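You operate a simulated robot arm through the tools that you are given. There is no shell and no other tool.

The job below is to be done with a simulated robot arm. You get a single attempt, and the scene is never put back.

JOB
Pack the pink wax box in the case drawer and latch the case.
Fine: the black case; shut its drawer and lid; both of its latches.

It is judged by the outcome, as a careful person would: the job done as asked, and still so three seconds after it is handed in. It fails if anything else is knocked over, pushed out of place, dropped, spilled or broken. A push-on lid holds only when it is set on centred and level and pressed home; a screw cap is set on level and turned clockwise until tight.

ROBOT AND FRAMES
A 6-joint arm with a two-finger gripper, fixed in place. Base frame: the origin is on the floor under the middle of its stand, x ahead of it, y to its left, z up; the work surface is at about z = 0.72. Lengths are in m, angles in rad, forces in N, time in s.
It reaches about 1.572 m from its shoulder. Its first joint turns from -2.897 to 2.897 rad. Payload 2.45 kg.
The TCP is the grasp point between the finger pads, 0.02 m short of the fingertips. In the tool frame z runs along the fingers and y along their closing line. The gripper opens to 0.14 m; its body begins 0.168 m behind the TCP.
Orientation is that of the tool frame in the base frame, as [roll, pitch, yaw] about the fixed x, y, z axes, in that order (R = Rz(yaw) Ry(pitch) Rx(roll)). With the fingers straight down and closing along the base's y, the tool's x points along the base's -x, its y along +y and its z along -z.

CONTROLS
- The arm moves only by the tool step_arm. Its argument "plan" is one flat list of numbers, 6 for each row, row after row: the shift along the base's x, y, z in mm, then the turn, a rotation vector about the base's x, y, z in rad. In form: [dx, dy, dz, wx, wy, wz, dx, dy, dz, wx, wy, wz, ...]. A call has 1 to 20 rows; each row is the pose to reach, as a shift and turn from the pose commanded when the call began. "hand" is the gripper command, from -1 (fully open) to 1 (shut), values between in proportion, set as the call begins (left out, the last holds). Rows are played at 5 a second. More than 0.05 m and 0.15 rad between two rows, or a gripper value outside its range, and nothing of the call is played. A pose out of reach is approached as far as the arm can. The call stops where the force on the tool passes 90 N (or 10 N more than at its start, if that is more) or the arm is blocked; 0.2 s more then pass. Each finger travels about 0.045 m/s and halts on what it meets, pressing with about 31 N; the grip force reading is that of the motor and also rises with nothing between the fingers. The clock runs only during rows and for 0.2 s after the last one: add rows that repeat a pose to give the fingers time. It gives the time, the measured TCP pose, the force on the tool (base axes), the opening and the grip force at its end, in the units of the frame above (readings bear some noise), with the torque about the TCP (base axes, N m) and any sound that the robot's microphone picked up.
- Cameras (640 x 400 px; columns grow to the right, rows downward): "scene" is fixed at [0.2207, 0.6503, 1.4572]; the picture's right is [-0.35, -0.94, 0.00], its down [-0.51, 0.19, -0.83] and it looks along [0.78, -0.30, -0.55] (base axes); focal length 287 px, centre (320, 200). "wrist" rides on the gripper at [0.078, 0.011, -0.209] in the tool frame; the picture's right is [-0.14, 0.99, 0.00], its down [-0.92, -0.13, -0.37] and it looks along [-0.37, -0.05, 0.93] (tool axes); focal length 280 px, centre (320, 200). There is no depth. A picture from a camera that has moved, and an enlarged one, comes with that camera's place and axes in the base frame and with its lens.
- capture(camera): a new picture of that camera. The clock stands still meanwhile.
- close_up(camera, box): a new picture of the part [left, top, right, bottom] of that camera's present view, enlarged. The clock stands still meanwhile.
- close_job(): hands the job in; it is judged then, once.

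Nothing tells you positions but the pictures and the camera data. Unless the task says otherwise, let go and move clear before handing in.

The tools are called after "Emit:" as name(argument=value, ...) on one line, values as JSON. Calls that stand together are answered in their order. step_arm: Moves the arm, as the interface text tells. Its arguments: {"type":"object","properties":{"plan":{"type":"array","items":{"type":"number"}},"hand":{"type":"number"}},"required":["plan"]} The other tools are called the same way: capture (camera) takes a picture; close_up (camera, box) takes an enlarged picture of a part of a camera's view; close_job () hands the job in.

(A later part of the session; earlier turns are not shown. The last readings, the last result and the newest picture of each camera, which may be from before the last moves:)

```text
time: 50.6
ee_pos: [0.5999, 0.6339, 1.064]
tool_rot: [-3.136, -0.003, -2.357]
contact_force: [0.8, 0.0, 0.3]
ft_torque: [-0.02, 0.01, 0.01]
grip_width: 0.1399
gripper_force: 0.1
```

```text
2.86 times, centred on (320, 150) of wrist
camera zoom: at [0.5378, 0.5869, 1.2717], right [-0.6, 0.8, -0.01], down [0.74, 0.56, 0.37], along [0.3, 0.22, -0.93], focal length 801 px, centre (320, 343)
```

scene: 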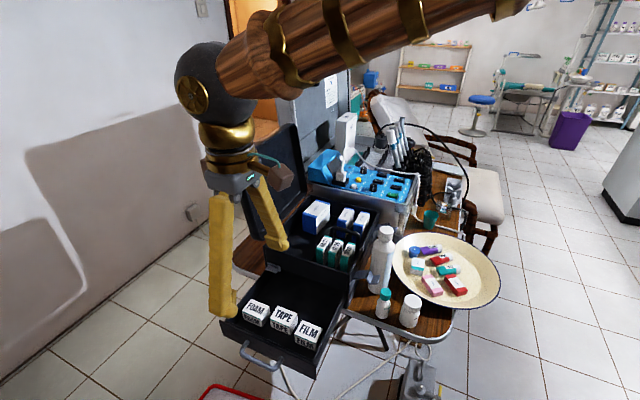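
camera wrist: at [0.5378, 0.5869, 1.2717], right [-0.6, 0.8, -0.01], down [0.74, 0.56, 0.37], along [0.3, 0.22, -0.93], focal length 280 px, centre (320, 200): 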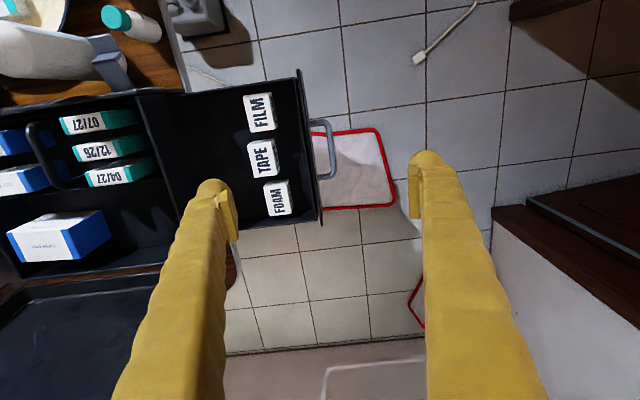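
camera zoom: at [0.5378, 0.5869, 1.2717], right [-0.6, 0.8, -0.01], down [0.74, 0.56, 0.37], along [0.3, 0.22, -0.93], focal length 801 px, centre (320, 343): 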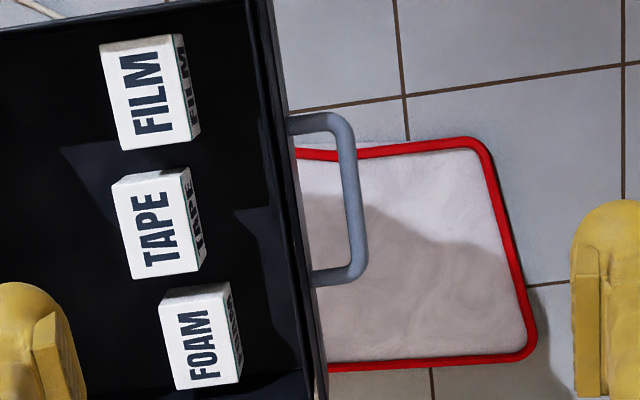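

The last row was too steep, so I'll keep the height constant for the transfer.

Emit:
step_arm(plan=[5, -44, 0, 0, 0, -0.077, 10, -88, 0, 0, 0, -0.154, 15, -132, 0, 0, 0, -0.23, 20, -176, 0, 0, 0, -0.307, 25, -220, 0, 0, 0, -0.384, 30, -264, 0, 0, 0, -0.461, 36, -308, 0, 0, 0, -0.537, 41, -352, 0, 0, 0, -0.614, 46, -396, 0, 0, 0, -0.691, 51, -440, 0, 0, 0, -0.767, 56, -484, -10, 0, 0, -0.844, 61, -527, -25, 0, 0, -0.9207, 61, -527, -60, 0, 0, -0.9207], hand=0.37)

Emit:
capture(camera="wrist")

Emit:
close_up(camera="wrist", box=[240, 80, 400, 220])

```text
time: 53.4
ee_pos: [0.6636, 0.1069, 1.0045]
tool_rot: [-3.135, -0.001, 3.004]
contact_force: [0.5, -1.0, 0.4]
ft_torque: [0.01, 0.01, 0.0]
grip_width: 0.044
gripper_force: 0.0
```

```text
taken
camera wrist: at [0.5872, 0.129, 1.2129], right [0.27, 0.96, -0.01], down [0.89, -0.25, 0.37], along [0.35, -0.11, -0.93], focal length 280 px, centre (320, 200)
```

wrist: 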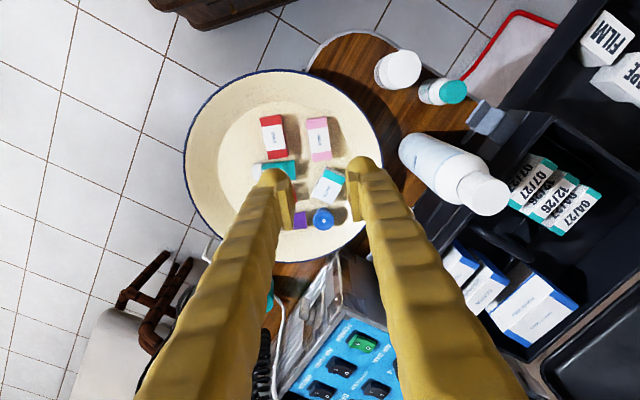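

```text
2.86 times, centred on (320, 150) of wrist
camera zoom: at [0.5872, 0.129, 1.2129], right [0.27, 0.96, -0.01], down [0.89, -0.25, 0.37], along [0.35, -0.11, -0.93], focal length 801 px, centre (320, 343)
```

zoom: 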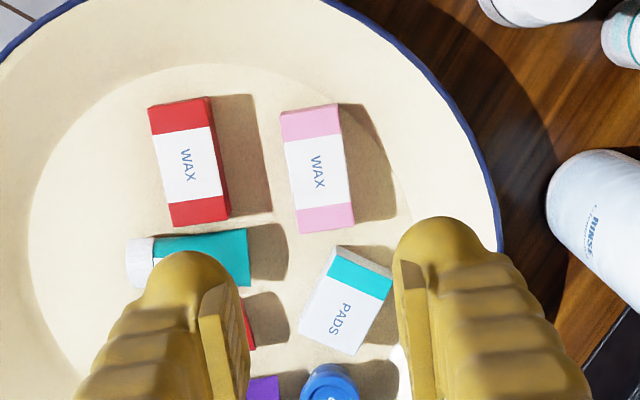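

The pink box centre refines to about (0.663, 0.1035), rotated about -7°. I'll align and descend to just above it, then check the finger clearance.

Emit:
step_arm(plan=[-2.5, -2.8, -45, 0, 0, 0.012, -2.5, -2.8, -90, 0, 0, 0.012, -2.5, -2.8, -135, 0, 0, 0.012, -2.5, -2.8, -180, 0, 0, 0.012, -2.5, -2.8, -215, 0, 0, 0.012, -2.5, -2.8, -238, 0, 0, 0.012])

Emit:
capture(camera="wrist")

Emit:
close_up(camera="wrist", box=[220, 90, 420, 240])

Emit:
close_up(camera="scene", box=[400, 230, 500, 310])

```text
time: 54.8
ee_pos: [0.6607, 0.1049, 0.7642]
tool_rot: [-3.136, -0.001, 3.016]
contact_force: [-0.3, 0.7, -0.1]
ft_torque: [-0.03, -0.03, -0.03]
grip_width: 0.044
gripper_force: 0.0
```

```text
taken
camera wrist: at [0.5842, 0.1249, 0.9737], right [0.26, 0.97, 0.0], down [0.9, -0.24, 0.37], along [0.36, -0.1, -0.93], focal length 280 px, centre (320, 200)
```

wrist: 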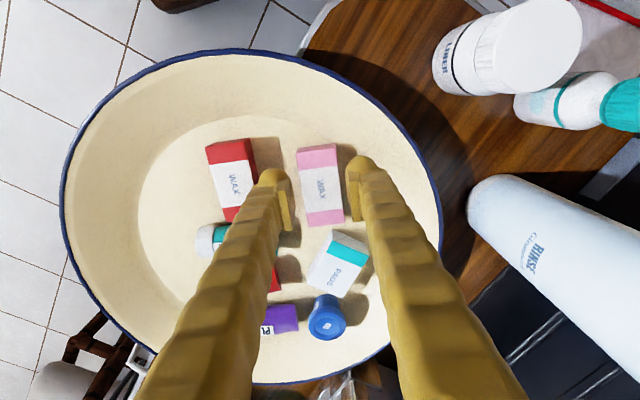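

```text
2.67 times, centred on (320, 165) of wrist
camera zoom: at [0.5842, 0.1249, 0.9737], right [0.26, 0.97, 0.0], down [0.9, -0.24, 0.37], along [0.36, -0.1, -0.93], focal length 748 px, centre (320, 293)
```

zoom: 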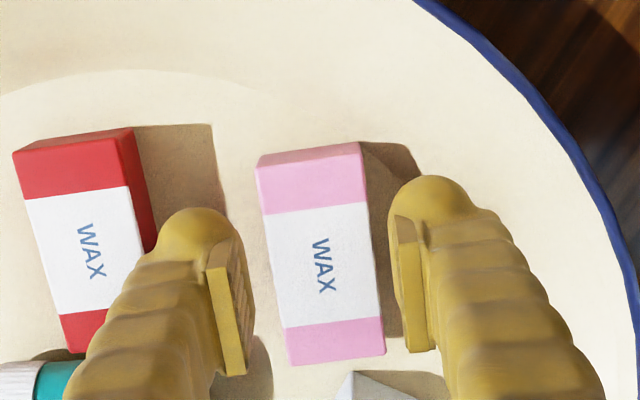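

```text
5.00 times, centred on (450, 270) of scene
camera zoom: at [0.2207, 0.6503, 1.4572], right [-0.35, -0.94, 0.0], down [-0.51, 0.19, -0.83], along [0.78, -0.3, -0.55], focal length 1434 px, centre (-330, -150)
```

zoom: 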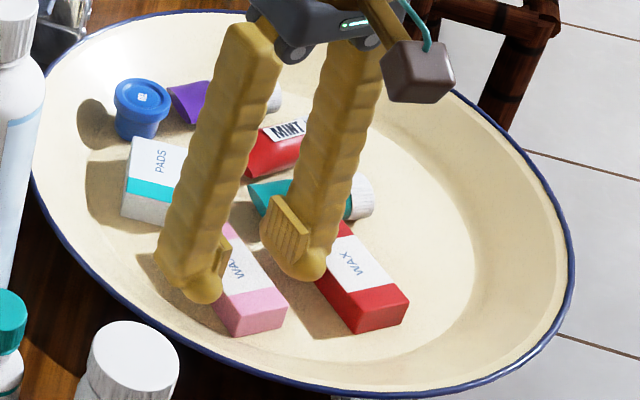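

Clearances look good on both sides (about 5 mm to the pink box, 7+ mm to the red). I'll descend the last bit carefully.

Emit:
step_arm(plan=[0, -0.5, -6, 0, 0, 0, 0, -0.5, -12, 0, 0, 0, 0, -0.5, -17, 0, 0, 0, 0, -0.5, -20, 0, 0, 0])

Emit:
close_up(camera="scene", box=[400, 230, 500, 310])

```text
time: 55.8
ee_pos: [0.659, 0.1043, 0.7456]
tool_rot: [-3.137, 0.0, 3.015]
contact_force: [2.3, -0.9, 9.3]
ft_torque: [0.32, 0.07, -0.07]
grip_width: 0.0433
gripper_force: 0.1
```

```text
5.00 times, centred on (450, 270) of scene
camera zoom: at [0.2207, 0.6503, 1.4572], right [-0.35, -0.94, 0.0], down [-0.51, 0.19, -0.83], along [0.78, -0.3, -0.55], focal length 1434 px, centre (-330, -150)
```

zoom: 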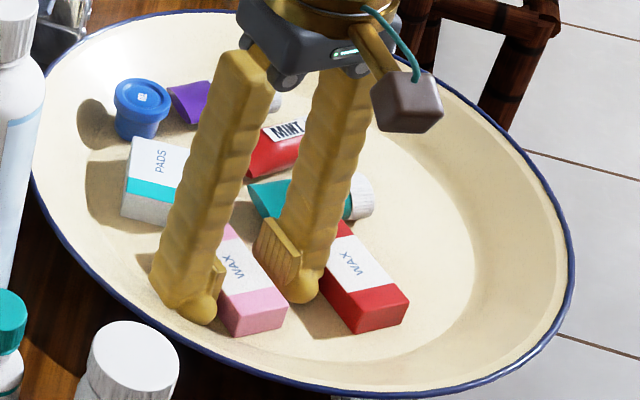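

The +y finger touches the start of the plate's sloped rim. I'll lift a touch, narrow the fingers almost onto the box so that finger comes down off the slope, and then lower again.

Emit:
step_arm(plan=[0, 0, 1.5, 0, 0, 0, 0, 0, 1.5, 0, 0, 0], hand=0.46)

Emit:
step_arm(plan=[0, 0, -1.5, 0, 0, 0, 0, 0, -3, 0, 0, 0])

```text
time: 56.4
ee_pos: [0.6579, 0.1045, 0.7464]
tool_rot: [-3.137, 0.001, 3.015]
contact_force: [0.7, 0.9, 0.7]
ft_torque: [0.02, -0.03, 0.0]
grip_width: 0.038
gripper_force: 0.2
```

```text
time: 57.0
ee_pos: [0.6598, 0.1035, 0.7448]
tool_rot: [-3.136, -0.001, 3.016]
contact_force: [2.8, -2.4, 10.8]
ft_torque: [0.33, 0.0, -0.01]
grip_width: 0.0369
gripper_force: 0.0
```

Contact is at the same height, so this is the plate floor itself and the box is about 19 mm tall. I'll ease up slightly and close on the box.

Emit:
step_arm(plan=[0, 0, 1.2, 0, 0, 0, 0, 0, 1.2, 0, 0, 0, 0, 0, 1.2, 0, 0, 0, 0, 0, 1.2, 0, 0, 0, 0, 0, 1.2, 0, 0, 0], hand=1)

Emit:
close_up(camera="scene", box=[400, 230, 500, 310])

```text
time: 58.2
ee_pos: [0.6583, 0.1041, 0.745]
tool_rot: [-3.137, 0.0, 3.015]
contact_force: [0.1, -0.6, 0.4]
ft_torque: [-0.04, 0.01, -0.01]
grip_width: 0.0325
gripper_force: 31.2
```

```text
5.00 times, centred on (450, 270) of scene
camera zoom: at [0.2207, 0.6503, 1.4572], right [-0.35, -0.94, 0.0], down [-0.51, 0.19, -0.83], along [0.78, -0.3, -0.55], focal length 1434 px, centre (-330, -150)
```

zoom: 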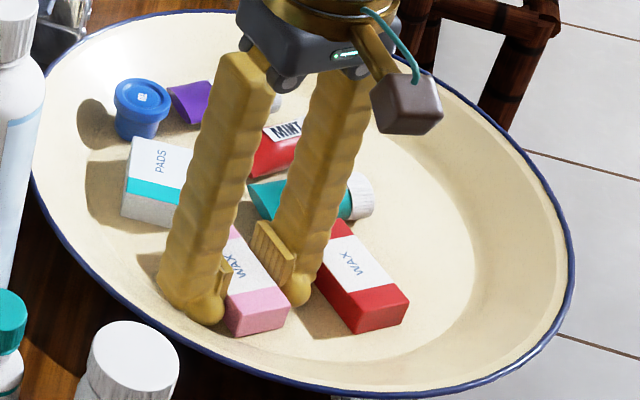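

Gripped firmly at 32.5 mm. I'll lift straight up and verify.

Emit:
step_arm(plan=[0, 0, 5, 0, 0, 0, 0, 0, 15, 0, 0, 0, 0, 0, 30, 0, 0, 0, 0, 0, 55, 0, 0, 0, 0, 0, 80, 0, 0, 0])

Emit:
capture(camera="scene")

Emit:
capture(camera="wrist")

```text
time: 59.4
ee_pos: [0.6578, 0.1047, 0.8256]
tool_rot: [-3.137, 0.0, 3.014]
contact_force: [-0.4, 0.1, -0.5]
ft_torque: [0.04, 0.01, -0.01]
grip_width: 0.0
gripper_force: 30.1
```

```text
taken
```

scene: 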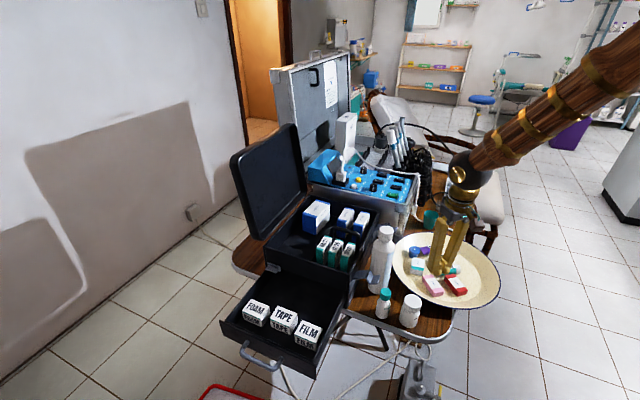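

```text
taken
camera wrist: at [0.5833, 0.1258, 1.0339], right [0.26, 0.97, -0.01], down [0.9, -0.24, 0.37], along [0.35, -0.1, -0.93], focal length 280 px, centre (320, 200)
```

wrist: 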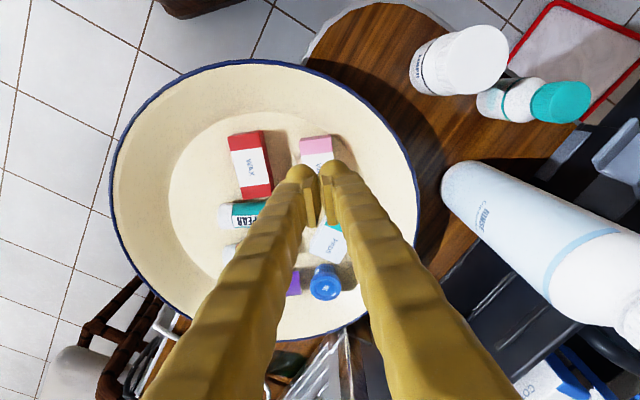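

The box slipped out during the lift, so the grip was too high on it. I'll check where everything is now.

Emit:
close_up(camera="scene", box=[390, 225, 510, 315])

Emit:
step_arm(plan=[0, 0, 45, 0, 0, 0, 0, 0, 90, 0, 0, 0, 0, 0, 135, 0, 0, 0, 0, 0, 180, 0, 0, 0], hand=-1)

Emit:
close_up(camera="wrist", box=[240, 80, 400, 220])

Emit:
close_up(camera="scene", box=[420, 260, 480, 305])

```text
4.44 times, centred on (450, 270) of scene
camera zoom: at [0.2207, 0.6503, 1.4572], right [-0.35, -0.94, 0.0], down [-0.51, 0.19, -0.83], along [0.78, -0.3, -0.55], focal length 1274 px, centre (-258, -111)
```

zoom: 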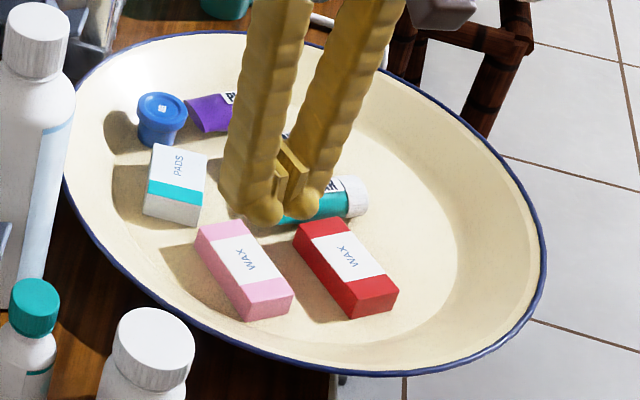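

```text
time: 60.4
ee_pos: [0.6586, 0.1039, 1.0045]
tool_rot: [-3.136, -0.002, 3.015]
contact_force: [-0.1, 0.5, 0.4]
ft_torque: [-0.05, 0.0, 0.01]
grip_width: 0.0878
gripper_force: 0.2
```

```text
2.86 times, centred on (320, 150) of wrist
camera zoom: at [0.5829, 0.1249, 1.2133], right [0.26, 0.97, -0.01], down [0.9, -0.24, 0.37], along [0.35, -0.1, -0.93], focal length 801 px, centre (320, 343)
```

zoom: 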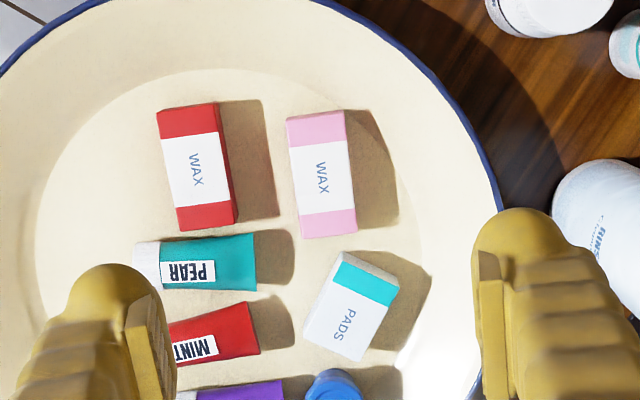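

```text
8.89 times, centred on (450, 282) of scene
camera zoom: at [0.2207, 0.6503, 1.4572], right [-0.35, -0.94, 0.0], down [-0.51, 0.19, -0.83], along [0.78, -0.3, -0.55], focal length 2548 px, centre (-836, -533)
```

zoom: 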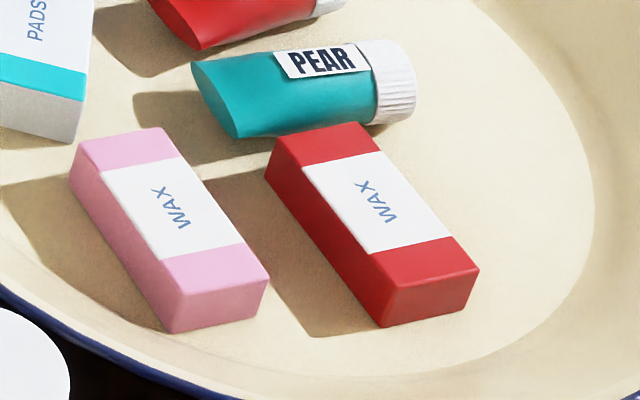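

The pads on these fingers sit well above the fingertips, so on this thin (about 17 mm) box only the rounded tips touched. I'll instead lean the hand back about 45° along the box's long axis, so the pads' lower corners come down beside the box. First I'll realign and tilt at a safe height.

Emit:
step_arm(plan=[0, 0, 0, 0, 0, -0.02, 0, 0, 0, 0, 0, -0.038, 0, 0, 0, 0, 0, -0.038, 0, 0, 0, 0, 0, -0.038], hand=0.36)

Emit:
step_arm(plan=[1, -0.5, -20, -0.022, -0.1315, 0, 3, -1, -40, -0.044, -0.263, 0, 4, -1.5, -60, -0.066, -0.3945, 0, 6, -2, -80, -0.088, -0.526, 0, 8, -2.5, -100, -0.11, -0.6575, 0, 8, -2.5, -120, -0.132, -0.789, 0])

Emit:
capture(camera="wrist")

Emit:
capture(camera="scene")

```text
time: 61.4
ee_pos: [0.6581, 0.1037, 1.0053]
tool_rot: [-3.137, 0.001, 2.978]
contact_force: [-0.4, -0.1, -0.3]
ft_torque: [0.02, -0.02, 0.0]
grip_width: 0.0447
gripper_force: 0.0
```

```text
time: 63.0
ee_pos: [0.616, 0.0424, 0.8599]
tool_rot: [-2.974, 0.665, 2.891]
contact_force: [-0.8, -0.1, 0.0]
ft_torque: [-0.02, -0.03, -0.01]
grip_width: 0.0448
gripper_force: 0.1
out of reach, approached as far as the arm can: row 5
stopped in row 6: the arm was blocked; the commanded pose is now the measured one
```

```text
taken
camera wrist: at [0.4459, 0.1313, 0.972], right [0.45, 0.89, -0.05], down [0.46, -0.18, 0.87], along [0.77, -0.41, -0.49], focal length 280 px, centre (320, 200)
```

wrist: 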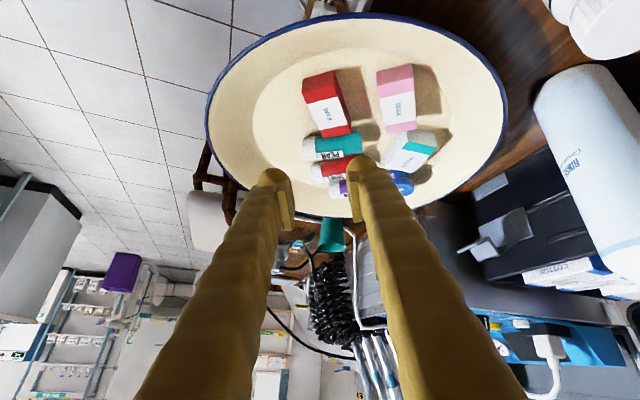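

```text
taken
```

scene: 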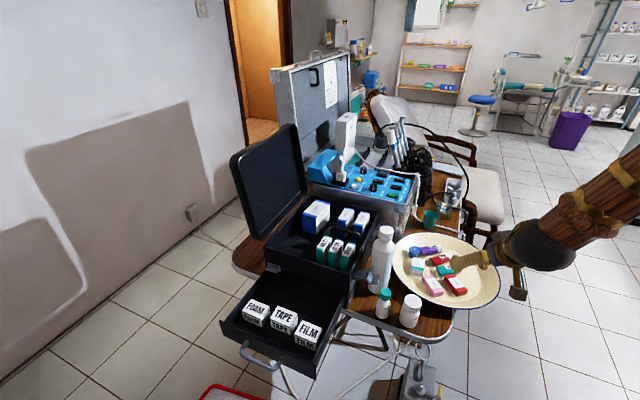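

That lean is at the edge of the arm's reach (the wrist gets too close to the base), and the arm stopped with nothing touched. I'll check the fingertip geometry closely before choosing another grip.

Emit:
close_up(camera="scene", box=[440, 235, 540, 305])

Emit:
close_up(camera="wrist", box=[230, 140, 400, 260])

```text
5.71 times, centred on (490, 270) of scene
camera zoom: at [0.2207, 0.6503, 1.4572], right [-0.35, -0.94, 0.0], down [-0.51, 0.19, -0.83], along [0.78, -0.3, -0.55], focal length 1638 px, centre (-651, -200)
```

zoom: 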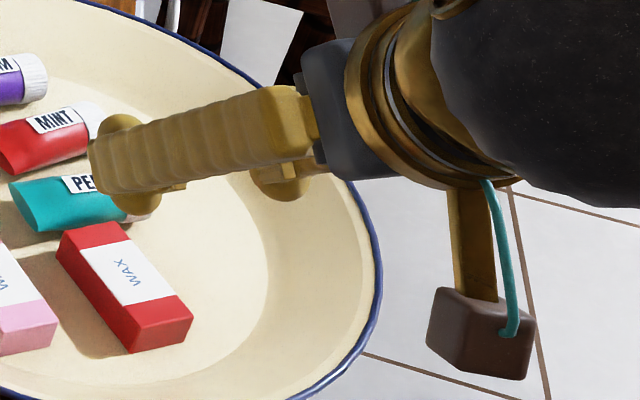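

```text
3.33 times, centred on (315, 200) of wrist
camera zoom: at [0.4459, 0.1313, 0.972], right [0.45, 0.89, -0.05], down [0.46, -0.18, 0.87], along [0.77, -0.41, -0.49], focal length 935 px, centre (337, 200)
```

zoom: 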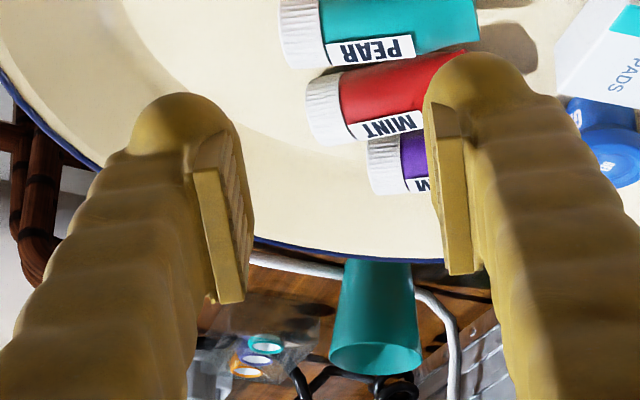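

Looking closer, the fingertips are wide rounded bars, and the +y one was riding up on the plate's sloped rim at x≈0.64, so the grip was too high. Gripping the box about 2 cm further toward +x keeps both tips on the flat floor with a vertical hand. I'll return to vertical first.

Emit:
step_arm(plan=[8, 8, 25, 0.059, 0.1233, 0.0274, 16, 16, 50, 0.118, 0.2466, 0.0548, 26, 26, 75, 0.177, 0.37, 0.0822, 36, 36, 95, 0.236, 0.4933, 0.1096, 46, 46, 110, 0.295, 0.6166, 0.137, 60, 57, 110, 0.295, 0.6166, 0.137])

Emit:
capture(camera="wrist")

Emit:
close_up(camera="wrist", box=[240, 80, 400, 220])

```text
time: 64.4
ee_pos: [0.6755, 0.098, 0.9709]
tool_rot: [-3.14, -0.002, 2.976]
contact_force: [-0.3, -0.3, 0.1]
ft_torque: [0.0, -0.03, 0.05]
grip_width: 0.0447
gripper_force: 0.1
```

```text
taken
camera wrist: at [0.6014, 0.1208, 1.1785], right [0.3, 0.95, 0.0], down [0.89, -0.28, 0.37], along [0.35, -0.11, -0.93], focal length 280 px, centre (320, 200)
```

wrist: 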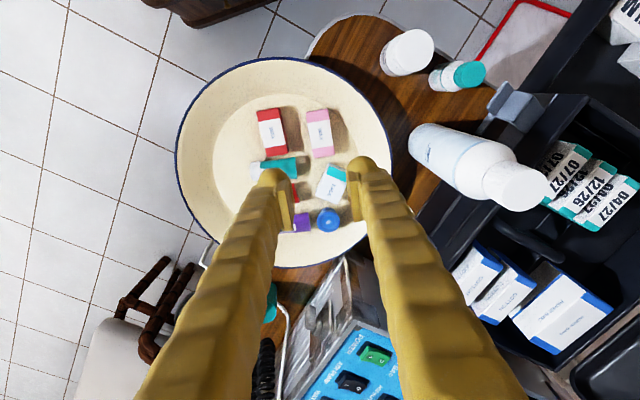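

```text
2.86 times, centred on (320, 150) of wrist
camera zoom: at [0.6014, 0.1208, 1.1785], right [0.3, 0.95, 0.0], down [0.89, -0.28, 0.37], along [0.35, -0.11, -0.93], focal length 801 px, centre (320, 343)
```

zoom: 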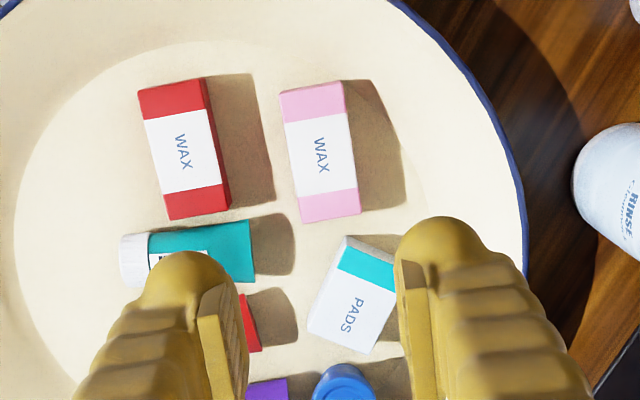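

Emit:
close_up(camera="scene", box=[420, 270, 470, 305])

Emit:
close_up(camera="wrist", box=[295, 100, 345, 165])

```text
11.43 times, centred on (445, 288) of scene
camera zoom: at [0.2207, 0.6503, 1.4572], right [-0.35, -0.94, 0.0], down [-0.51, 0.19, -0.83], along [0.78, -0.3, -0.55], focal length 3277 px, centre (-1109, -800)
```

zoom: 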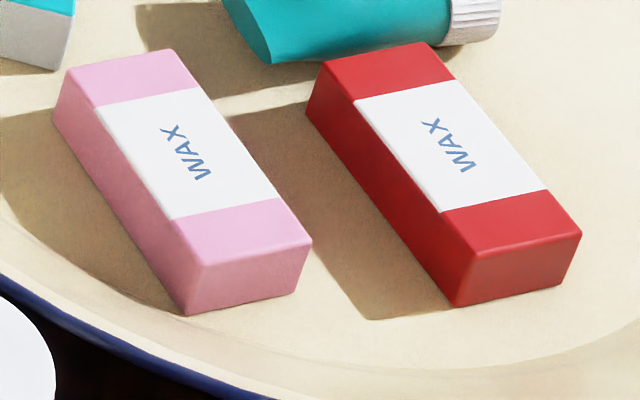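

```text
6.15 times, centred on (320, 132) of wrist
camera zoom: at [0.6014, 0.1208, 1.1785], right [0.3, 0.95, 0.0], down [0.89, -0.28, 0.37], along [0.35, -0.11, -0.93], focal length 1726 px, centre (320, 615)
```

zoom: 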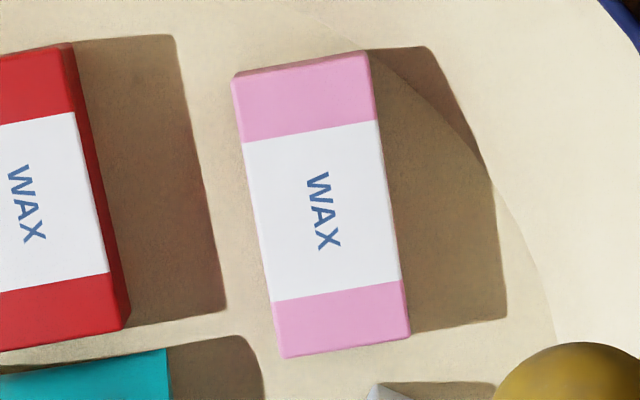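

I can now see the plate's crease curve: the -x end of the fingertip had been over the slope. Gripping about 5 mm past the box centre toward +x keeps both tips on the flat floor and clear of the PEAR tube. I'll align there and descend.

Emit:
step_arm(plan=[-6.5, 2.5, -40, 0, 0, 0, -6.5, 2.5, -85, 0, 0, 0, -6.5, 2.5, -130, 0, 0, 0, -6.5, 2.5, -175, 0, 0, 0, -6.5, 2.5, -205, 0, 0, 0], hand=0.42)

Emit:
close_up(camera="wrist", box=[220, 90, 420, 240])

Emit:
close_up(camera="scene", box=[410, 235, 500, 310])

```text
time: 65.6
ee_pos: [0.6696, 0.1005, 0.7651]
tool_rot: [-3.14, 0.001, 2.975]
contact_force: [0.0, -0.7, -0.6]
ft_torque: [0.0, -0.03, 0.01]
grip_width: 0.0404
gripper_force: 0.1
```

```text
2.67 times, centred on (320, 165) of wrist
camera zoom: at [0.5943, 0.1232, 0.9731], right [0.3, 0.95, 0.0], down [0.89, -0.28, 0.37], along [0.35, -0.11, -0.93], focal length 748 px, centre (320, 293)
```

zoom: 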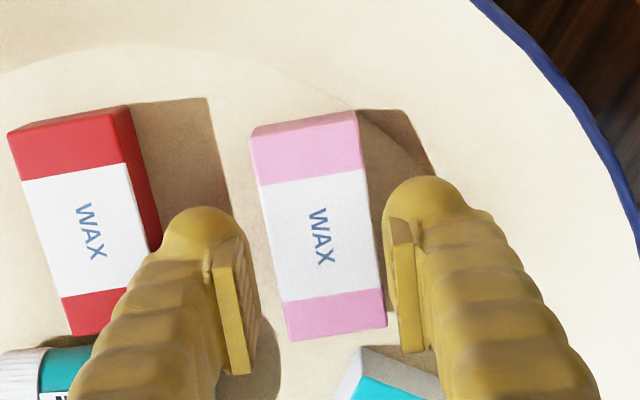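

```text
5.33 times, centred on (455, 272) of scene
camera zoom: at [0.2207, 0.6503, 1.4572], right [-0.35, -0.94, 0.0], down [-0.51, 0.19, -0.83], along [0.78, -0.3, -0.55], focal length 1529 px, centre (-400, -187)
```

zoom: 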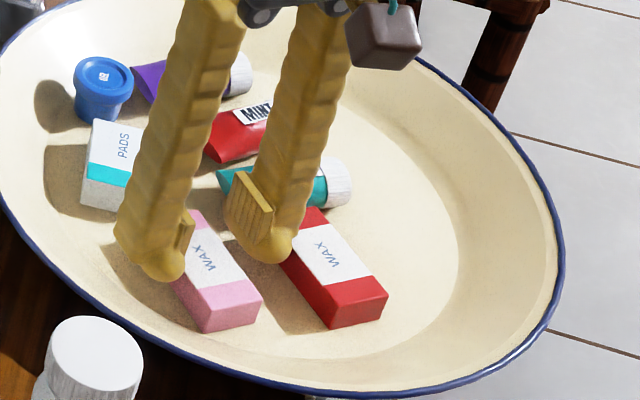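

Well centred. I'll descend to the floor in small steps.

Emit:
step_arm(plan=[0, 0, -6, 0, 0, 0, 0, 0, -12, 0, 0, 0, 0, 0, -17, 0, 0, 0, 0, 0, -19, 0, 0, 0])

Emit:
step_arm(plan=[0, 0, -1, 0, 0, 0, 0, 0, -2, 0, 0, 0])

Emit:
step_arm(plan=[0, 0, -0.8, 0, 0, 0, 0, 0, -1.5, 0, 0, 0])

```text
time: 66.6
ee_pos: [0.669, 0.1008, 0.7455]
tool_rot: [-3.139, 0.001, 2.977]
contact_force: [0.4, 0.6, 0.3]
ft_torque: [0.01, -0.02, -0.01]
grip_width: 0.0405
gripper_force: 0.1
```

```text
time: 67.2
ee_pos: [0.6695, 0.1002, 0.7439]
tool_rot: [-3.14, -0.002, 2.976]
contact_force: [-0.1, 0.3, 0.5]
ft_torque: [0.01, 0.03, -0.01]
grip_width: 0.0408
gripper_force: 0.0
```

```text
time: 67.8
ee_pos: [0.6686, 0.0996, 0.7427]
tool_rot: [-3.139, 0.002, 2.975]
contact_force: [-10.9, -2.2, 41.1]
ft_torque: [0.08, 0.17, -0.05]
grip_width: 0.0404
gripper_force: 0.1
```

Both tips touch the flat floor evenly now. I'll relieve the pressure and close.

Emit:
step_arm(plan=[0, 0, 0.6, 0, 0, 0, 0, 0, 1.1, 0, 0, 0])

Emit:
step_arm(plan=[0, 0, 0, 0, 0, 0, 0, 0, 0, 0, 0, 0, 0, 0, 0, 0, 0, 0, 0, 0, 0, 0, 0, 0], hand=1)

Emit:
close_up(camera="scene", box=[410, 245, 480, 310])

```text
time: 68.4
ee_pos: [0.6681, 0.1009, 0.7435]
tool_rot: [-3.14, 0.0, 2.977]
contact_force: [2.3, -3.7, 15.8]
ft_torque: [0.02, -0.08, -0.03]
grip_width: 0.0405
gripper_force: 0.1
```

```text
time: 69.4
ee_pos: [0.6684, 0.1009, 0.7444]
tool_rot: [-3.141, -0.001, 2.977]
contact_force: [4.3, 5.0, 14.8]
ft_torque: [0.21, -0.16, 0.01]
grip_width: 0.0321
gripper_force: 30.8
```

```text
6.15 times, centred on (445, 278) of scene
camera zoom: at [0.2207, 0.6503, 1.4572], right [-0.35, -0.94, 0.0], down [-0.51, 0.19, -0.83], along [0.78, -0.3, -0.55], focal length 1764 px, centre (-449, -277)
```

zoom: 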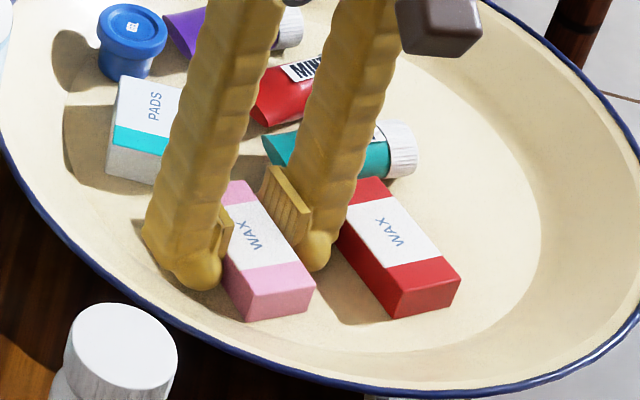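

Emit:
step_arm(plan=[0, 0, 1, 0, 0, 0, 0, 0, 2, 0, 0, 0, 0, 0, 3.5, 0, 0, 0, 0, 0, 5, 0, 0, 0])

Emit:
close_up(camera="scene", box=[410, 245, 480, 310])

```text
time: 70.4
ee_pos: [0.6694, 0.1003, 0.7493]
tool_rot: [-3.14, -0.003, 2.976]
contact_force: [-0.1, 0.5, -0.9]
ft_torque: [0.03, 0.02, -0.01]
grip_width: 0.0324
gripper_force: 31.4
```

```text
6.15 times, centred on (445, 278) of scene
camera zoom: at [0.2207, 0.6503, 1.4572], right [-0.35, -0.94, 0.0], down [-0.51, 0.19, -0.83], along [0.78, -0.3, -0.55], focal length 1764 px, centre (-449, -277)
```

zoom: 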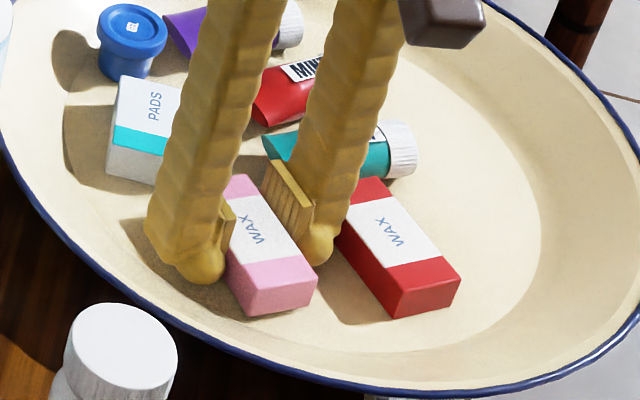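

It's lifting with the fingers this time. I'll keep raising slowly.

Emit:
step_arm(plan=[0, 0, 4, 0, 0, 0, 0, 0, 9, 0, 0, 0, 0, 0, 15, 0, 0, 0, 0, 0, 22, 0, 0, 0, 0, 0, 30, 0, 0, 0])

Emit:
close_up(camera="scene", box=[400, 225, 500, 310])

```text
time: 71.6
ee_pos: [0.6692, 0.0997, 0.779]
tool_rot: [-3.14, 0.0, 2.976]
contact_force: [-0.2, -0.7, -1.1]
ft_torque: [0.0, 0.04, 0.0]
grip_width: 0.0324
gripper_force: 31.1
```

```text
4.71 times, centred on (450, 268) of scene
camera zoom: at [0.2207, 0.6503, 1.4572], right [-0.35, -0.94, 0.0], down [-0.51, 0.19, -0.83], along [0.78, -0.3, -0.55], focal length 1349 px, centre (-292, -118)
```

zoom: 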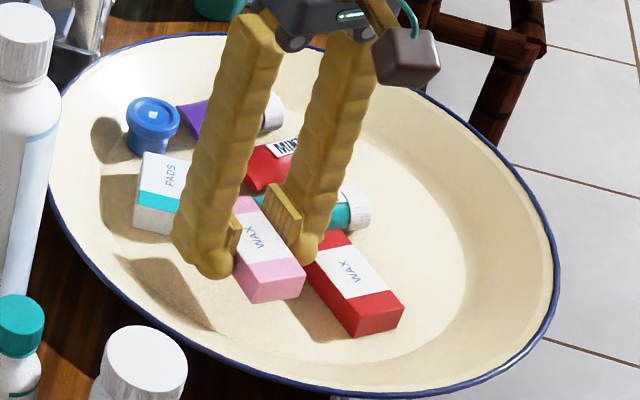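

The box is securely held. I'll raise it clear of the bottles and carry it over the drawer's free area, turning it so its long axis lies front-to-back.

Emit:
step_arm(plan=[0, 0, 43, 0, 0, 0, 0, 0, 86, 0, 0, 0, 0, 0, 129, 0, 0, 0, 0, 0, 172, 0, 0, 0, 0, 0, 215, 0, 0, 0, 0, 0, 258, 0, 0, 0, 8.7, 41.7, 258, 0, 0, -0.062, 17.3, 83.4, 258, 0, 0, -0.124, 26, 125.2, 258, 0, 0, -0.186, 34.7, 166.9, 258, 0, 0, -0.248, 43.4, 208.6, 258, 0, 0, -0.31, 52, 250.3, 258, 0, 0, -0.372, 60.7, 292, 258, 0, 0, -0.434, 69.4, 333.8, 258, 0, 0, -0.496, 78, 375.5, 258, 0, 0, -0.558, 86.7, 417.2, 258, 0, 0, -0.62])

Emit:
capture(camera="wrist")

Emit:
capture(camera="scene")

```text
time: 75.0
ee_pos: [0.7564, 0.5189, 1.0358]
tool_rot: [-3.138, -0.001, 2.355]
contact_force: [-0.3, -0.3, -0.9]
ft_torque: [0.01, -0.01, 0.01]
grip_width: 0.0326
gripper_force: 31.3
```

```text
taken
camera wrist: at [0.7093, 0.5807, 1.2443], right [0.8, 0.6, 0.0], down [0.56, -0.74, 0.37], along [0.22, -0.29, -0.93], focal length 280 px, centre (320, 200)
```

wrist: 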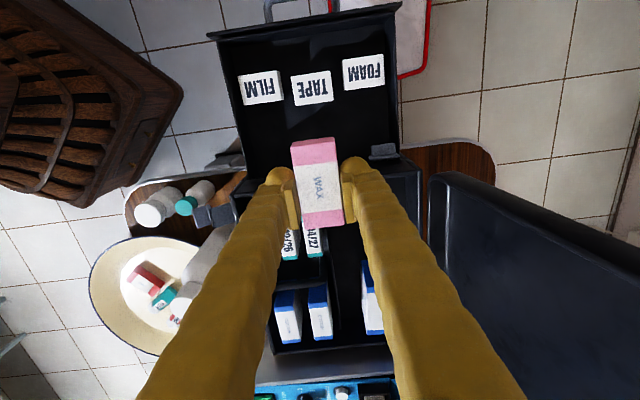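

```text
taken
```

scene: 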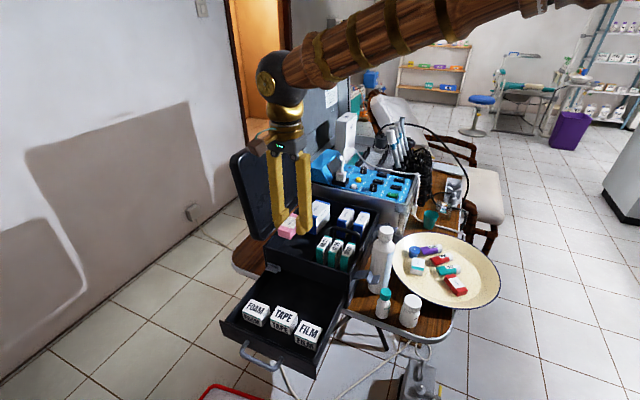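

The pink box is above the drawer's free area and aligned with it. I'll lower it in, watching for contact.

Emit:
step_arm(plan=[0, 0, -45, 0, 0, 0, 0, 0, -90, 0, 0, 0, 0, 0, -135, 0, 0, 0, 0, 0, -180, 0, 0, 0, 0, 0, -220, 0, 0, 0, 0, 0, -250, 0, 0, 0, 0, 0, -270, 0, 0, 0])

Emit:
capture(camera="wrist")

Emit:
close_up(camera="scene", box=[210, 230, 370, 380])

```text
time: 76.6
ee_pos: [0.7555, 0.517, 0.7667]
tool_rot: [-3.14, -0.001, 2.355]
contact_force: [0.2, -0.6, -1.0]
ft_torque: [-0.03, -0.01, -0.03]
grip_width: 0.0322
gripper_force: 30.3
```

```text
taken
camera wrist: at [0.7089, 0.5795, 0.9745], right [0.8, 0.6, 0.0], down [0.56, -0.74, 0.37], along [0.22, -0.29, -0.93], focal length 280 px, centre (320, 200)
```

wrist: 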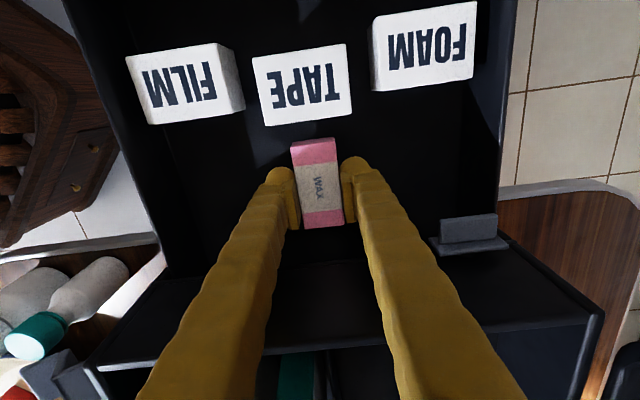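

```text
2.67 times, centred on (290, 305) of scene
camera zoom: at [0.2207, 0.6503, 1.4572], right [-0.35, -0.94, 0.0], down [-0.51, 0.19, -0.83], along [0.78, -0.3, -0.55], focal length 765 px, centre (400, -80)
```

zoom: 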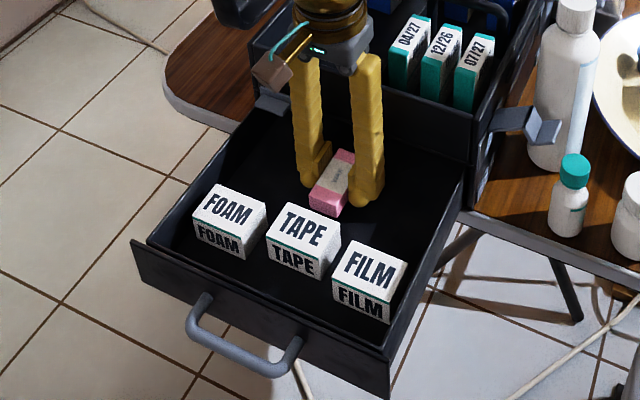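

Emit:
step_arm(plan=[0, 0, -3, 0, 0, 0, 0, 0, -6, 0, 0, 0, 0, 0, -8, 0, 0, 0])

Emit:
step_arm(plan=[0, 0, -1, 0, 0, 0, 0, 0, -2, 0, 0, 0])

Emit:
step_arm(plan=[0, 0, -1, 0, 0, 0, 0, 0, -2, 0, 0, 0])

```text
time: 77.4
ee_pos: [0.756, 0.5181, 0.7601]
tool_rot: [-3.14, -0.002, 2.356]
contact_force: [-0.5, -0.5, -0.1]
ft_torque: [0.0, 0.0, -0.02]
grip_width: 0.0321
gripper_force: 31.6
```

```text
time: 78.0
ee_pos: [0.7567, 0.5178, 0.7564]
tool_rot: [-3.139, -0.001, 2.356]
contact_force: [-0.2, -0.1, -0.3]
ft_torque: [-0.01, 0.02, 0.02]
grip_width: 0.0324
gripper_force: 30.9
```

```text
time: 78.6
ee_pos: [0.7566, 0.5184, 0.7555]
tool_rot: [-3.139, -0.002, 2.356]
contact_force: [0.3, -0.2, -0.8]
ft_torque: [0.01, -0.01, 0.01]
grip_width: 0.0328
gripper_force: 30.3
```

Emit:
step_arm(plan=[0, 0, -1, 0, 0, 0, 0, 0, -2, 0, 0, 0])

Emit:
step_arm(plan=[0, 0, -1, 0, 0, 0, 0, 0, -1.5, 0, 0, 0])

Emit:
step_arm(plan=[0, 0, -1, 0, 0, 0, 0, 0, -1.5, 0, 0, 0])

```text
time: 79.2
ee_pos: [0.7566, 0.5179, 0.7513]
tool_rot: [-3.141, -0.001, 2.357]
contact_force: [-0.5, 0.8, -0.4]
ft_torque: [0.03, -0.01, -0.01]
grip_width: 0.0324
gripper_force: 30.9
```

```text
time: 79.8
ee_pos: [0.7552, 0.518, 0.7517]
tool_rot: [-3.141, -0.002, 2.356]
contact_force: [-4.3, -4.6, 20.3]
ft_torque: [-0.11, 0.08, 0.01]
grip_width: 0.0323
gripper_force: 31.0
```

```text
time: 80.4
ee_pos: [0.7557, 0.5169, 0.7515]
tool_rot: [-3.141, 0.0, 2.356]
contact_force: [-13.1, -11.9, 56.0]
ft_torque: [-0.26, 0.37, 0.02]
grip_width: 0.0324
gripper_force: 31.0
```

It's on the drawer floor. I'll ease the pressure, then release.

Emit:
step_arm(plan=[0, 0, 1, 0, 0, 0, 0, 0, 2, 0, 0, 0])

Emit:
step_arm(plan=[0, 0, 0.5, 0, 0, 0, 0, 0, 0.5, 0, 0, 0, 0, 0, 0.5, 0, 0, 0], hand=0.3)

Emit:
step_arm(plan=[0, 0, 10, 0, 0, 0, 0, 0, 40, 0, 0, 0, 0, 0, 85, 0, 0, 0, 0, 0, 130, 0, 0, 0, 0, 0, 175, 0, 0, 0, 0, 0, 220, 0, 0, 0, 0, 0, 265, 0, 0, 0])

Emit:
capture(camera="wrist")

Emit:
close_up(camera="scene", box=[210, 230, 370, 380])

```text
time: 81.0
ee_pos: [0.7559, 0.5185, 0.7513]
tool_rot: [-3.141, -0.002, 2.355]
contact_force: [-1.5, -1.9, 38.1]
ft_torque: [-0.05, -0.06, -0.01]
grip_width: 0.0324
gripper_force: 31.0
```

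```text
time: 81.8
ee_pos: [0.756, 0.5174, 0.7523]
tool_rot: [-3.139, 0.0, 2.356]
contact_force: [-5.4, -4.5, 24.9]
ft_torque: [0.24, -0.25, 0.0]
grip_width: 0.0411
gripper_force: 0.0
```

```text
time: 83.4
ee_pos: [0.7561, 0.5188, 1.0167]
tool_rot: [-3.138, -0.001, 2.357]
contact_force: [0.6, 0.3, -0.2]
ft_torque: [0.02, -0.03, -0.03]
grip_width: 0.049
gripper_force: 0.0
```

```text
taken
camera wrist: at [0.7092, 0.5816, 1.225], right [0.8, 0.6, 0.0], down [0.56, -0.74, 0.37], along [0.22, -0.3, -0.93], focal length 280 px, centre (320, 200)
```

wrist: 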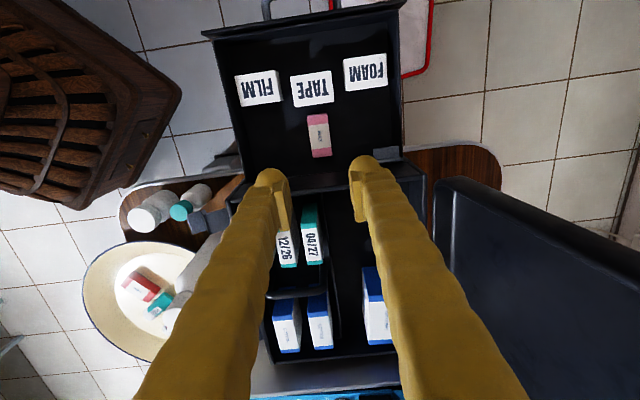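

```text
2.67 times, centred on (290, 305) of scene
camera zoom: at [0.2207, 0.6503, 1.4572], right [-0.35, -0.94, 0.0], down [-0.51, 0.19, -0.83], along [0.78, -0.3, -0.55], focal length 765 px, centre (400, -80)
```

zoom: 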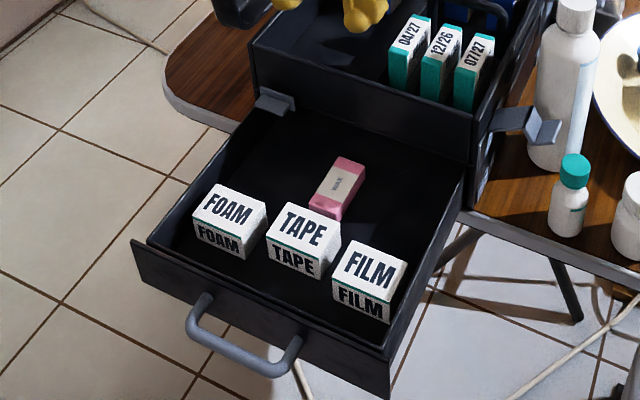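

The pink box sits flat in the drawer, behind the other boxes. Next I'll close the gripper, go in front of the handle, and push the drawer shut slowly.

Emit:
step_arm(plan=[-30, 30, 0, 0, 0, 0, -60, 60, 0, 0, 0, 0, -90, 90, 0, 0, 0, 0, -120, 120, 0, 0, 0, 0, -150, 150, 0, 0, 0, 0, -180, 178, 0, 0, 0, 0, -180, 178, -45, 0, 0, 0, -180, 178, -90, 0, 0, 0, -180, 178, -135, 0, 0, 0, -180, 178, -180, 0, 0, 0, -180, 178, -220, 0, 0, 0, -180, 178, -256, 0, 0, 0], hand=1)

Emit:
capture(camera="wrist")

Emit:
capture(camera="scene")

```text
time: 86.0
ee_pos: [0.5764, 0.6961, 0.7606]
tool_rot: [3.141, -0.002, 2.356]
contact_force: [-0.3, -0.5, 0.6]
ft_torque: [-0.01, 0.0, -0.03]
grip_width: 0.0002
gripper_force: 29.2
```

```text
taken
camera wrist: at [0.5285, 0.7583, 0.9692], right [0.8, 0.6, 0.0], down [0.56, -0.74, 0.37], along [0.22, -0.29, -0.93], focal length 280 px, centre (320, 200)
```

wrist: 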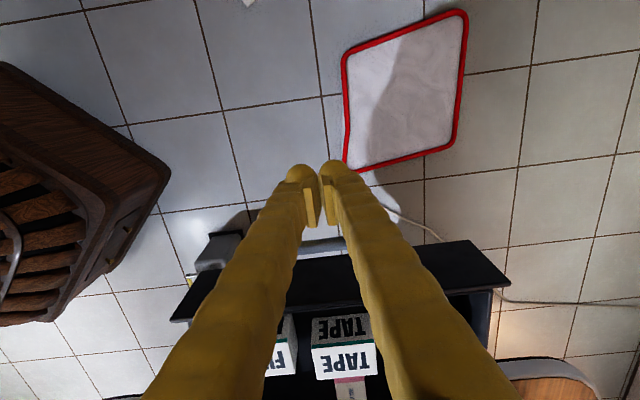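

```text
taken
```

scene: 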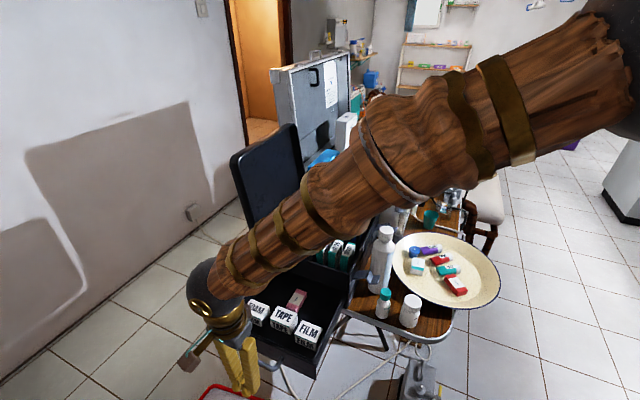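

The hand is just in front of the handle. I'll push steadily along the drawer axis.

Emit:
step_arm(plan=[5, -5, 0, 0, 0, 0, 10, -10, 0, 0, 0, 0, 15, -15, 0, 0, 0, 0, 20, -20, 0, 0, 0, 0, 25, -25, 0, 0, 0, 0, 30, -30, 0, 0, 0, 0, 35, -35, 0, 0, 0, 0, 40, -40, 0, 0, 0, 0, 45, -45, 0, 0, 0, 0, 50, -50, 0, 0, 0, 0, 55, -55, 0, 0, 0, 0, 60, -60, 0, 0, 0, 0, 65, -65, 0, 0, 0, 0, 70, -70, 0, 0, 0, 0, 75, -75, 0, 0, 0, 0, 80, -80, 0, 0, 0, 0])

Emit:
capture(camera="wrist")

```text
time: 89.4
ee_pos: [0.6557, 0.6157, 0.7608]
tool_rot: [-3.139, -0.002, 2.356]
contact_force: [-1.1, 0.5, -0.7]
ft_torque: [-0.01, -0.03, -0.03]
grip_width: 0.0
gripper_force: 29.6
```

```text
taken
camera wrist: at [0.6092, 0.6783, 0.9693], right [0.8, 0.6, 0.0], down [0.56, -0.74, 0.37], along [0.22, -0.29, -0.93], focal length 280 px, centre (320, 200)
```

wrist: 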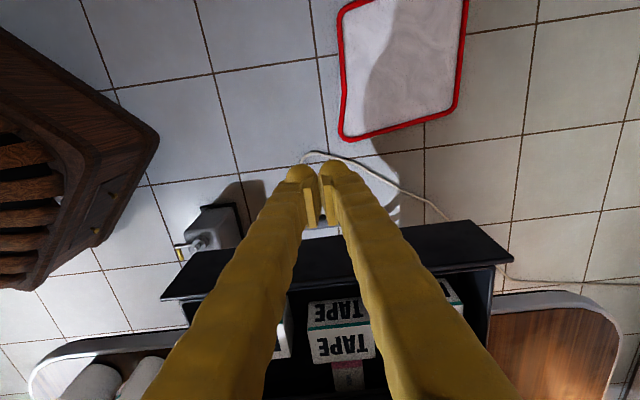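

Emit:
step_arm(plan=[5, -5, 0, 0, 0, 0, 10, -10, 0, 0, 0, 0, 15, -15, 0, 0, 0, 0, 20, -20, 0, 0, 0, 0, 25, -25, 0, 0, 0, 0, 30, -30, 0, 0, 0, 0, 35, -35, 0, 0, 0, 0, 40, -40, 0, 0, 0, 0, 45, -45, 0, 0, 0, 0, 50, -50, 0, 0, 0, 0, 55, -55, 0, 0, 0, 0, 60, -60, 0, 0, 0, 0, 65, -65, 0, 0, 0, 0, 70, -70, 0, 0, 0, 0])

Emit:
capture(camera="wrist")

```text
time: 92.4
ee_pos: [0.7258, 0.5454, 0.7605]
tool_rot: [-3.14, -0.002, 2.357]
contact_force: [-0.5, 0.4, -0.1]
ft_torque: [-0.03, 0.0, 0.0]
grip_width: 0.0003
gripper_force: 29.5
```

```text
taken
camera wrist: at [0.6796, 0.6082, 0.9694], right [0.8, 0.6, 0.0], down [0.56, -0.74, 0.37], along [0.22, -0.29, -0.93], focal length 280 px, centre (320, 200)
```

wrist: 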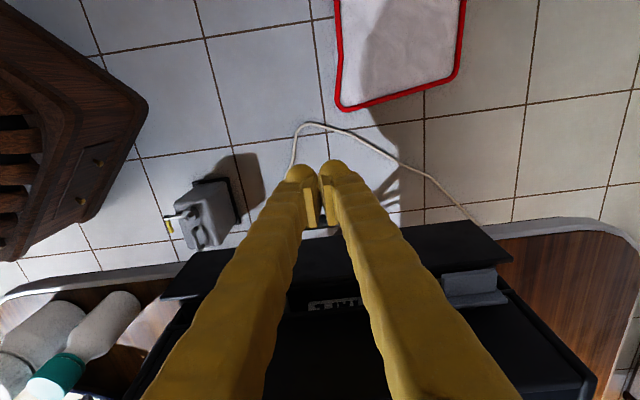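

Nearly closed. I'll go in small increments now and watch the force.

Emit:
step_arm(plan=[2, -2, 0, 0, 0, 0, 4, -4, 0, 0, 0, 0, 6, -6, 0, 0, 0, 0, 8, -8, 0, 0, 0, 0, 10, -10, 0, 0, 0, 0, 12, -12, 0, 0, 0, 0])

Emit:
capture(camera="wrist")

```text
time: 93.8
ee_pos: [0.7377, 0.5337, 0.76]
tool_rot: [3.141, -0.002, 2.356]
contact_force: [0.5, 0.1, 0.3]
ft_torque: [0.02, -0.02, -0.01]
grip_width: 0.0002
gripper_force: 29.7
```

```text
taken
camera wrist: at [0.6911, 0.5963, 0.9695], right [0.8, 0.6, 0.0], down [0.56, -0.74, 0.37], along [0.22, -0.29, -0.93], focal length 280 px, centre (320, 200)
```

wrist: 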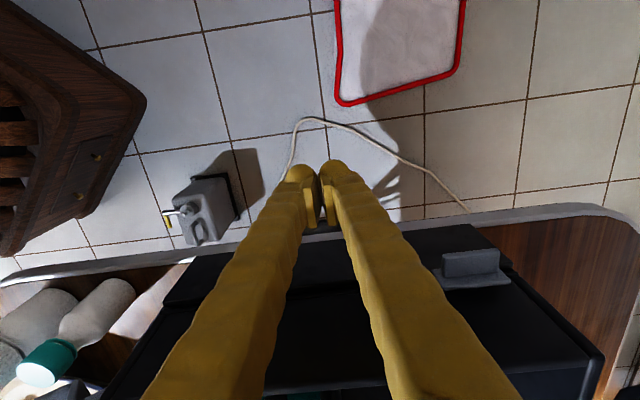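

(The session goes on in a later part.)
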